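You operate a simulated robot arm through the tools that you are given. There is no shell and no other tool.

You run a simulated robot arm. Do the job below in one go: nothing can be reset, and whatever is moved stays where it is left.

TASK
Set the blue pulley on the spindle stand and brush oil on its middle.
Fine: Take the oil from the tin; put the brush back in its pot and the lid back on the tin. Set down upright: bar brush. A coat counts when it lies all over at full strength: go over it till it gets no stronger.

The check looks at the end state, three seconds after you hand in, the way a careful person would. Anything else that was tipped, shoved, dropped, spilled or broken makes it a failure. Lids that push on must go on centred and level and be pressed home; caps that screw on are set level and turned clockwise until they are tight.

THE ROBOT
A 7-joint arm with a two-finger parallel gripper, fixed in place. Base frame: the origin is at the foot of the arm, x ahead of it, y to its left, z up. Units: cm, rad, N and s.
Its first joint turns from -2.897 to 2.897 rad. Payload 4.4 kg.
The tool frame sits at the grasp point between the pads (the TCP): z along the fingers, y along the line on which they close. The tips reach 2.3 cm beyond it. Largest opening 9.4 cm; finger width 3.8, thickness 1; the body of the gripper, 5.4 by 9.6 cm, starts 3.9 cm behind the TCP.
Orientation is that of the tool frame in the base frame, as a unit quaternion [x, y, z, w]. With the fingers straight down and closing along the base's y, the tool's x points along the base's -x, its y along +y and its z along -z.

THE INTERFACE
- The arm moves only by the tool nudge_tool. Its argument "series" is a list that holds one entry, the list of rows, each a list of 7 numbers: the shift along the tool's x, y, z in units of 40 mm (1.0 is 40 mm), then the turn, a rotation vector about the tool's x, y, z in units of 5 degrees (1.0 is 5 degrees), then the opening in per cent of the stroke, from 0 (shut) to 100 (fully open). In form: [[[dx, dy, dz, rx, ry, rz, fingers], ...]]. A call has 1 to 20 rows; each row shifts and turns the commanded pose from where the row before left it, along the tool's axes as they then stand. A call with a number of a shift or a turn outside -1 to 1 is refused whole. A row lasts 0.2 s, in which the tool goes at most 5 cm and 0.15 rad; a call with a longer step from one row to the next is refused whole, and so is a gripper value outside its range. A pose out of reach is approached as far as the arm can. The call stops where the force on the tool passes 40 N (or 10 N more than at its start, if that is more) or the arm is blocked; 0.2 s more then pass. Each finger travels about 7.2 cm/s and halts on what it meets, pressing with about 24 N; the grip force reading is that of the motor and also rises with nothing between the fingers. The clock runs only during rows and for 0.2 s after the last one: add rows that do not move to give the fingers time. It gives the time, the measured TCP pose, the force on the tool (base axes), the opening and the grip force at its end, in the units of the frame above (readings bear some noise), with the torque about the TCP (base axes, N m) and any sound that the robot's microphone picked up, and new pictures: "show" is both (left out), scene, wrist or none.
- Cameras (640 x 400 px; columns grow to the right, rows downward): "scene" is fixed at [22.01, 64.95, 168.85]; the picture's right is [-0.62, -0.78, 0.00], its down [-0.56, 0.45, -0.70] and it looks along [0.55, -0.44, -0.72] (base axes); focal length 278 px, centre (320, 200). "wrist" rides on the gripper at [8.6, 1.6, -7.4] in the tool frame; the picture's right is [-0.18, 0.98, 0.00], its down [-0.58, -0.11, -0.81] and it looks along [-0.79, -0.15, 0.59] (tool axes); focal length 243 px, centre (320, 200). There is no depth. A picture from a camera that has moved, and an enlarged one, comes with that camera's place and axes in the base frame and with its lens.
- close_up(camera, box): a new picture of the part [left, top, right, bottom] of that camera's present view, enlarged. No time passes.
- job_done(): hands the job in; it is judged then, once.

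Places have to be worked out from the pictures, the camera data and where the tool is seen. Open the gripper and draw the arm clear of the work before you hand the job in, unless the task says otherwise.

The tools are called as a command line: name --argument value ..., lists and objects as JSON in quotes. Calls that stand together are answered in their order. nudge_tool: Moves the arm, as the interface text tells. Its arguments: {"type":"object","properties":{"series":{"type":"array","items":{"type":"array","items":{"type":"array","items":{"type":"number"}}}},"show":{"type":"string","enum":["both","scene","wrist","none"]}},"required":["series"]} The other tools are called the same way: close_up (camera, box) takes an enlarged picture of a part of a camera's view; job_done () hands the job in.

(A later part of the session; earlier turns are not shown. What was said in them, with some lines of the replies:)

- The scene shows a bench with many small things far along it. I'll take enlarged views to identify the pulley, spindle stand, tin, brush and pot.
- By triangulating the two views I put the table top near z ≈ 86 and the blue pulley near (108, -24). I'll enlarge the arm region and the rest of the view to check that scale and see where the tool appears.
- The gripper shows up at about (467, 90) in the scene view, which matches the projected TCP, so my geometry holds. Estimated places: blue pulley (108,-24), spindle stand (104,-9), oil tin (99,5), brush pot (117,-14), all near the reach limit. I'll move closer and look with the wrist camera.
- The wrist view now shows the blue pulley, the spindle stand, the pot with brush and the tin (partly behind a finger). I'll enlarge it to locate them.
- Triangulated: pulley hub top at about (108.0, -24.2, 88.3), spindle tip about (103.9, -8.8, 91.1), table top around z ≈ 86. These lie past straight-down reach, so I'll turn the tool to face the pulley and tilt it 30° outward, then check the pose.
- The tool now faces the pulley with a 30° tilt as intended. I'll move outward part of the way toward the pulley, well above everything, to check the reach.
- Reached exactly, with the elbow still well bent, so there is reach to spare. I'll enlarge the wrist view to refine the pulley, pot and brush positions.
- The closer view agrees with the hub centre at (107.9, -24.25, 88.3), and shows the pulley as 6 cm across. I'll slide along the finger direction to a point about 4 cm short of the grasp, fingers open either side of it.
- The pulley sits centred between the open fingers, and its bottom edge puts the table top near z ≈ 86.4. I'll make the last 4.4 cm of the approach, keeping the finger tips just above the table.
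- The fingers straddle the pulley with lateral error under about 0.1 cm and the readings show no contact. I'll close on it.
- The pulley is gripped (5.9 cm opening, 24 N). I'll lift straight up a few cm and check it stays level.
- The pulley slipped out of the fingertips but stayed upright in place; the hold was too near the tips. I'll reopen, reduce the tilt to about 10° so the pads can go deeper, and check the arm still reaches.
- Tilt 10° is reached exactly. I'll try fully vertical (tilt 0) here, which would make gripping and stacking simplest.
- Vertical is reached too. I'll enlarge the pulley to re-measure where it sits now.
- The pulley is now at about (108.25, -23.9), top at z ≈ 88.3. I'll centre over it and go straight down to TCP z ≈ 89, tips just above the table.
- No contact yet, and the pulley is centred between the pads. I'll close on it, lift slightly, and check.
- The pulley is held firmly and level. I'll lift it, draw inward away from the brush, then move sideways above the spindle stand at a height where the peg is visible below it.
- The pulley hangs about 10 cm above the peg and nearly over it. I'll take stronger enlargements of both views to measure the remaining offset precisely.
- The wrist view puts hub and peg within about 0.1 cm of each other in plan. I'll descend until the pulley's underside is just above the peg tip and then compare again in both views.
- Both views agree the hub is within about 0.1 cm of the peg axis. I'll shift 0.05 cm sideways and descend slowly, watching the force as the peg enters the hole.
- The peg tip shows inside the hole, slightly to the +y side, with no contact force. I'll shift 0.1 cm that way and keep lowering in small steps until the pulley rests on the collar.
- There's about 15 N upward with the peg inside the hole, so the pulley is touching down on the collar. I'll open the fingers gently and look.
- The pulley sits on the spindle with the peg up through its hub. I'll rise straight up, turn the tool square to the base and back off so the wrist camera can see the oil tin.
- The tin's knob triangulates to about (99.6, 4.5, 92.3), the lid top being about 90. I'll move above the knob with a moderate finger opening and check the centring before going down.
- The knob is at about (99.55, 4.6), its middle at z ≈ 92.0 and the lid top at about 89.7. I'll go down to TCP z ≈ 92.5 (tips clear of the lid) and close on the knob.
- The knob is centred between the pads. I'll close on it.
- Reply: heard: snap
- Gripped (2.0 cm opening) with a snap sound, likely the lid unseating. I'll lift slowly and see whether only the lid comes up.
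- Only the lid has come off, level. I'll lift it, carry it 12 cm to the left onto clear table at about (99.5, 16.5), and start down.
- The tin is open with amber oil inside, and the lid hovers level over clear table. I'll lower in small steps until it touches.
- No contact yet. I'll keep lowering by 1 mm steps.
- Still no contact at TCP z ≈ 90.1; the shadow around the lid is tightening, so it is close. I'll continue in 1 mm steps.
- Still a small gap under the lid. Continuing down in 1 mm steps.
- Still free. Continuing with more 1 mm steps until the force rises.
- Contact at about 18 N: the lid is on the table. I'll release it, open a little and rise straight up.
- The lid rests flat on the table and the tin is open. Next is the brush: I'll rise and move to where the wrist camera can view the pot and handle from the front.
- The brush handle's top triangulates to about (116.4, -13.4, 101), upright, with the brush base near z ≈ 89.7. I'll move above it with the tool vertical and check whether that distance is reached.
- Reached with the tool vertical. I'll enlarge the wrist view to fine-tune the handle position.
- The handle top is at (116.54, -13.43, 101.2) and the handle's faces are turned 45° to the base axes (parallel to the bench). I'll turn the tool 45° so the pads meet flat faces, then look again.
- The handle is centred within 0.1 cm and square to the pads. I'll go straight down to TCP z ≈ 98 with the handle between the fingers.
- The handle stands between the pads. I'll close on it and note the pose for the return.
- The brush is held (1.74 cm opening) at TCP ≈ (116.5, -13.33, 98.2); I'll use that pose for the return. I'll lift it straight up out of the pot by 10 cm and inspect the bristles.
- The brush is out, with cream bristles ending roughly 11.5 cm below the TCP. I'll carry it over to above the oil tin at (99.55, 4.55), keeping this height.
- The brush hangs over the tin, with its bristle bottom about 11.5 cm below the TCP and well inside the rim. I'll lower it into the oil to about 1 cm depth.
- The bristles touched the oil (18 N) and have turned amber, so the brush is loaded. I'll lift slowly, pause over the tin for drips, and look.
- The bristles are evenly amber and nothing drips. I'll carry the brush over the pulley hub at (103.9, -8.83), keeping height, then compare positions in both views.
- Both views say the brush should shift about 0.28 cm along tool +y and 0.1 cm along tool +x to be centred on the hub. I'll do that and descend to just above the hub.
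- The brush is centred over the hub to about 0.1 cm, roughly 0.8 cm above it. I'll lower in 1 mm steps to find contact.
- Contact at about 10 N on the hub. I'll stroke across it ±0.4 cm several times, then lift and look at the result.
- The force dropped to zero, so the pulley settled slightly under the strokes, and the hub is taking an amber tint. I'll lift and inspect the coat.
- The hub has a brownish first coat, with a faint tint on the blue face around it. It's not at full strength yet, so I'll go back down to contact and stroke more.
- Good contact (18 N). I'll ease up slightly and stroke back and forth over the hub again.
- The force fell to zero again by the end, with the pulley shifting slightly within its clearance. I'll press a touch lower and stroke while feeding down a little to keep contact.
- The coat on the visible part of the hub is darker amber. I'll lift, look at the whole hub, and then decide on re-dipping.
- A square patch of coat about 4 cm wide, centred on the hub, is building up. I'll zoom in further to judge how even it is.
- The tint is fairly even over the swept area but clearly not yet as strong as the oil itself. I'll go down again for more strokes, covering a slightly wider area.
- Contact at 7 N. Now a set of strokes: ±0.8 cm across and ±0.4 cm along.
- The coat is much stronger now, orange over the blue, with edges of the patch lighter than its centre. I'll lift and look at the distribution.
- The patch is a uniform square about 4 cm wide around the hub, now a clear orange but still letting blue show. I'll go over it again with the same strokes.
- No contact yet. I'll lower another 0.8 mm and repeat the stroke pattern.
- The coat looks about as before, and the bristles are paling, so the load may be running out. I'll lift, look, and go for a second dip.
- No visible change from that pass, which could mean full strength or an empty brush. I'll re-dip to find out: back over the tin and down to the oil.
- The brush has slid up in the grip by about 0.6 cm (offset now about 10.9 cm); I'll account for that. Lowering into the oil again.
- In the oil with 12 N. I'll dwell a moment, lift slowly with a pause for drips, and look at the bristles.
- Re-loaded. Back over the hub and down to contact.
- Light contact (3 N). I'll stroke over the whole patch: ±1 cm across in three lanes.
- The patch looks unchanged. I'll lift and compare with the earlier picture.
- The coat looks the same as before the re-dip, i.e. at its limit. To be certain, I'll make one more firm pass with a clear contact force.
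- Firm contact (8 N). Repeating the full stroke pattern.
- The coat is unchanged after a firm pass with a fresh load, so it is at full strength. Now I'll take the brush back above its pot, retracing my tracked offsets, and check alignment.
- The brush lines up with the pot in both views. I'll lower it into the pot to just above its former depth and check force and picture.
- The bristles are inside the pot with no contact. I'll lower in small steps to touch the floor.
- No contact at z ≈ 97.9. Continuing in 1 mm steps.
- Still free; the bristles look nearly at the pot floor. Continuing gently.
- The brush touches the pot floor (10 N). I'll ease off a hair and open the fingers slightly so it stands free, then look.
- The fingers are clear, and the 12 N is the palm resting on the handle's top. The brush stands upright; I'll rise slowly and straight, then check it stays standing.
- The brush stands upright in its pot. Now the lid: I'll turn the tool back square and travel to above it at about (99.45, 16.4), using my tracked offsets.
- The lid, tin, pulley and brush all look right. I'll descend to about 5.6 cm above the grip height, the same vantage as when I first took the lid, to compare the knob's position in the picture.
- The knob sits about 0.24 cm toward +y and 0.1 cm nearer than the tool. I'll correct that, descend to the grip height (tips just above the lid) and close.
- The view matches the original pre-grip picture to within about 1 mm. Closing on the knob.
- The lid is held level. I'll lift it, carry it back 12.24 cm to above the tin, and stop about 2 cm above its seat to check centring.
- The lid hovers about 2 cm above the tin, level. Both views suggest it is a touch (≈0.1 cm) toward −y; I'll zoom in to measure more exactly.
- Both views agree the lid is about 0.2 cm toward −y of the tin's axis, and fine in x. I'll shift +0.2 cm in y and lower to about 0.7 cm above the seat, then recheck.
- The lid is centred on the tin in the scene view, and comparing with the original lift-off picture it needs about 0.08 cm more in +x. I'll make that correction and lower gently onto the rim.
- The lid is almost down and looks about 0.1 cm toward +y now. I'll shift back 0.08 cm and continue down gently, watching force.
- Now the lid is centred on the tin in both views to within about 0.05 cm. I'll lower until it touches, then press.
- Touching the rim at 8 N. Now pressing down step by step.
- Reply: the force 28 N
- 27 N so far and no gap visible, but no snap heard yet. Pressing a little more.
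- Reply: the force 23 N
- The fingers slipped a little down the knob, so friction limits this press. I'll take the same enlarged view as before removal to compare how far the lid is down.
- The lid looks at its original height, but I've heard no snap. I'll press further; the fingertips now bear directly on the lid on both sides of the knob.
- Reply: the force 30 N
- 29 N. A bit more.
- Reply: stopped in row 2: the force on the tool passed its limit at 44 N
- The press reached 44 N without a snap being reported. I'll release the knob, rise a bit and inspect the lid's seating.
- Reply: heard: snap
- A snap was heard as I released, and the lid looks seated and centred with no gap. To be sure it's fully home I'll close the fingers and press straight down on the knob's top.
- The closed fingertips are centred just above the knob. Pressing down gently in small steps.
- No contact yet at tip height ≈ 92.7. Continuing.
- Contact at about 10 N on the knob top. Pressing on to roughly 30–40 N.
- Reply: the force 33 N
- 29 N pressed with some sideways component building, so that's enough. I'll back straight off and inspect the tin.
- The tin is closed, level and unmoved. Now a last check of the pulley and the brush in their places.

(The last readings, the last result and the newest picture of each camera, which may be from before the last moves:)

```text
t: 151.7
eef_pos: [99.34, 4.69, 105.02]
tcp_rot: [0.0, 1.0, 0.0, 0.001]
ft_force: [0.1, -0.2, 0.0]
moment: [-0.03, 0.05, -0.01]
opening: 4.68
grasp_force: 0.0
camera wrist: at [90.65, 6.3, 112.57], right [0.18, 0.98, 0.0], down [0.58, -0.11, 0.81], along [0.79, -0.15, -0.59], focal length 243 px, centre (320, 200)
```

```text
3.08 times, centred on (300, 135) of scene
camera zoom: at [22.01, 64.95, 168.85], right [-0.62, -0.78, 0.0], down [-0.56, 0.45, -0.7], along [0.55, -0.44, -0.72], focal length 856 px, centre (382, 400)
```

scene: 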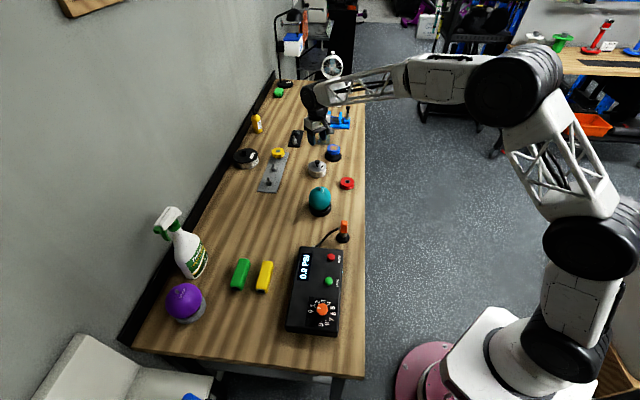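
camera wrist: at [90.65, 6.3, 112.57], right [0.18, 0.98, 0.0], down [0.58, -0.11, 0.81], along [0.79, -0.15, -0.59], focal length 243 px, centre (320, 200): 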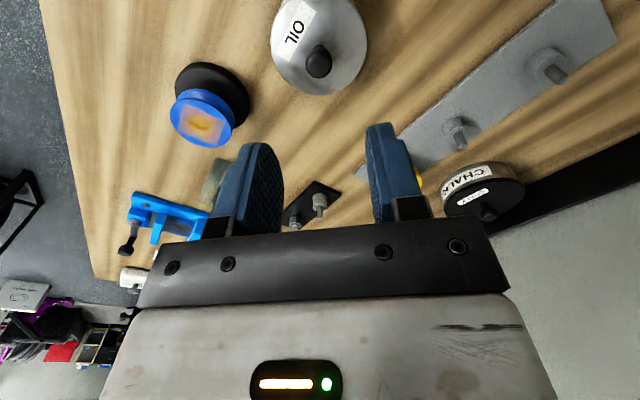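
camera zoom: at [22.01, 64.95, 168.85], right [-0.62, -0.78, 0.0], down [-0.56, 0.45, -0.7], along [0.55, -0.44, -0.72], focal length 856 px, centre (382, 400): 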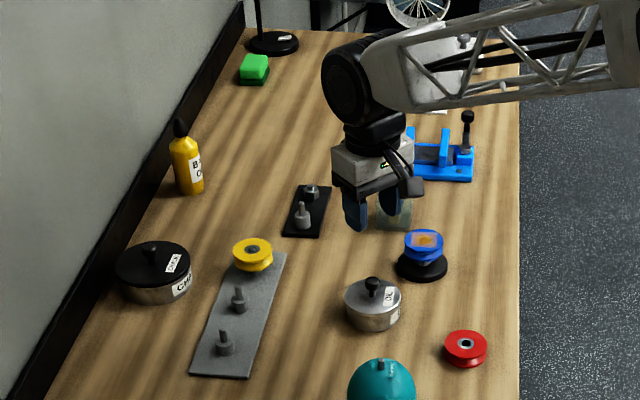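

Pulley level on the stand with an even coat, tin closed, everything else in place. I'll raise the arm and draw it back clear of the work, gripper open.

nudge_tool --series '[[[0, 0, -0.6, 0, 0, 0, 70], [0, 0, -0.8, 0, 0, 0, 80], [0, 0, -0.8, 0, 0, 0, 80], [0, 0, -0.8, 0, 0, 0, 80], [0.5, -0.2, -0.3, 0, 0, 0, 80], [0.8, -0.3, 0, 0, 0, 0, 80], [0.8, -0.3, 0, 0, 0, 0, 80], [0.8, -0.3, 0, 0, 0, 0, 80], [0.8, -0.3, 0, 0, 0, 0, 80], [0.8, -0.3, 0, 0, 0, 0, 80], [0.8, -0.3, 0, 0, 0, 0, 80], [0.6, -0.2, 0, 0, 0, 0, 80], [0, 0, 0, 0, 0, 0, 80], [0, 0, 0, 0, 0, 0, 80]]]'

close_up --camera "scene" --box '[290, 90, 370, 180]'

```text
t: 154.7
eef_pos: [75.9, -4.24, 118.08]
tcp_rot: [0.0, 1.0, 0.0, 0.0]
ft_force: [0.2, 0.6, -0.2]
moment: [-0.01, 0.03, 0.0]
opening: 7.49
grasp_force: 0.1
camera wrist: at [67.26, -2.8, 125.55], right [0.18, 0.98, 0.0], down [0.58, -0.11, 0.81], along [0.79, -0.15, -0.59], focal length 243 px, centre (320, 200)
```

scene: 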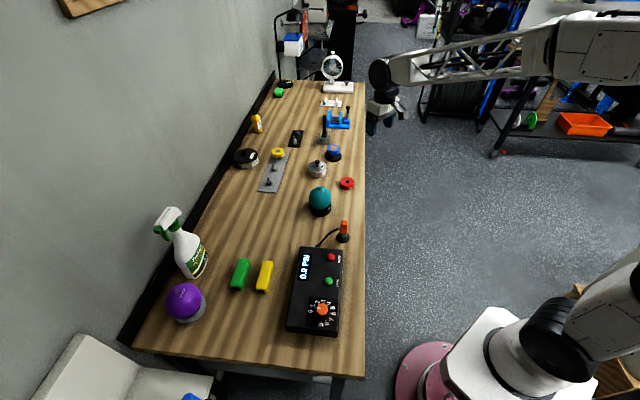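
wrist: 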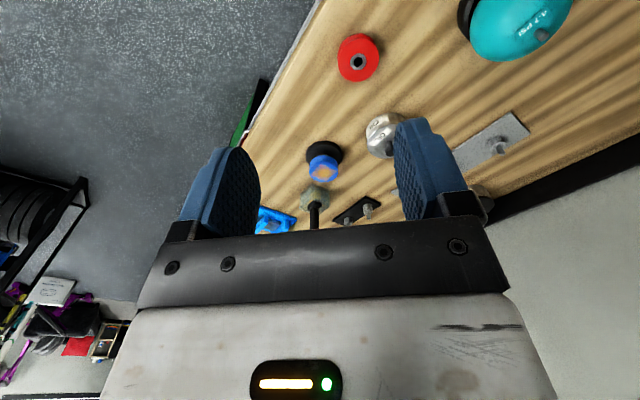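

```text
4.44 times, centred on (330, 135) of scene
camera zoom: at [22.01, 64.95, 168.85], right [-0.62, -0.78, 0.0], down [-0.56, 0.45, -0.7], along [0.55, -0.44, -0.72], focal length 1236 px, centre (276, 489)
```

zoom: 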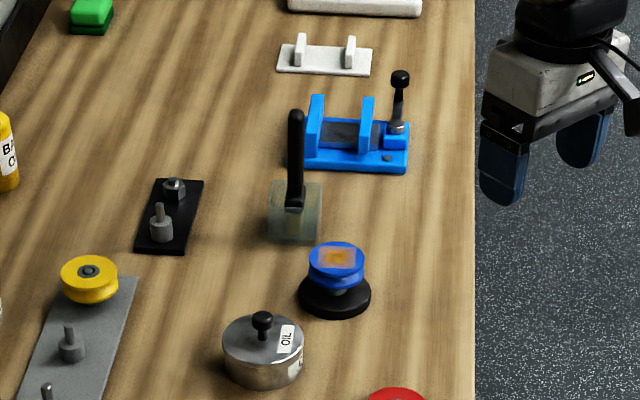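

The final picture shows the pulley on the spindle stand with an even oil coat, the brush upright in its pot and the tin closed. The arm is clear with the gripper open, so I'm handing the job in.

job_done

```text
The job is handed in.
```

The job is handed in. The blue pulley sits level on the round spindle stand, and its middle has an even coat of oil from the tin. I haven't seen the result of the check.

- **Coat:** After it looked full, I dipped the brush again and made two more passes. Neither made it any stronger, so I judged it to be at full strength. It also covers a square about 4 cm wide on the blue face around the hub.
- **Brush:** It is upright in its pot.
- **Tin lid:** It looks centred and level on the tin, with no gap. It made a snap sound as I let go of the knob, after pressing to about 44 N. I then pressed the knob once more at about 29 N.
- **Other objects:** On the first try, the pulley slipped out of the fingers. It stayed upright on the table and I picked it up again. In the last pictures nothing else looked tipped, moved or spilled.

I took the round black base with the single peg to be the spindle stand, not either of the plates with several pegs.
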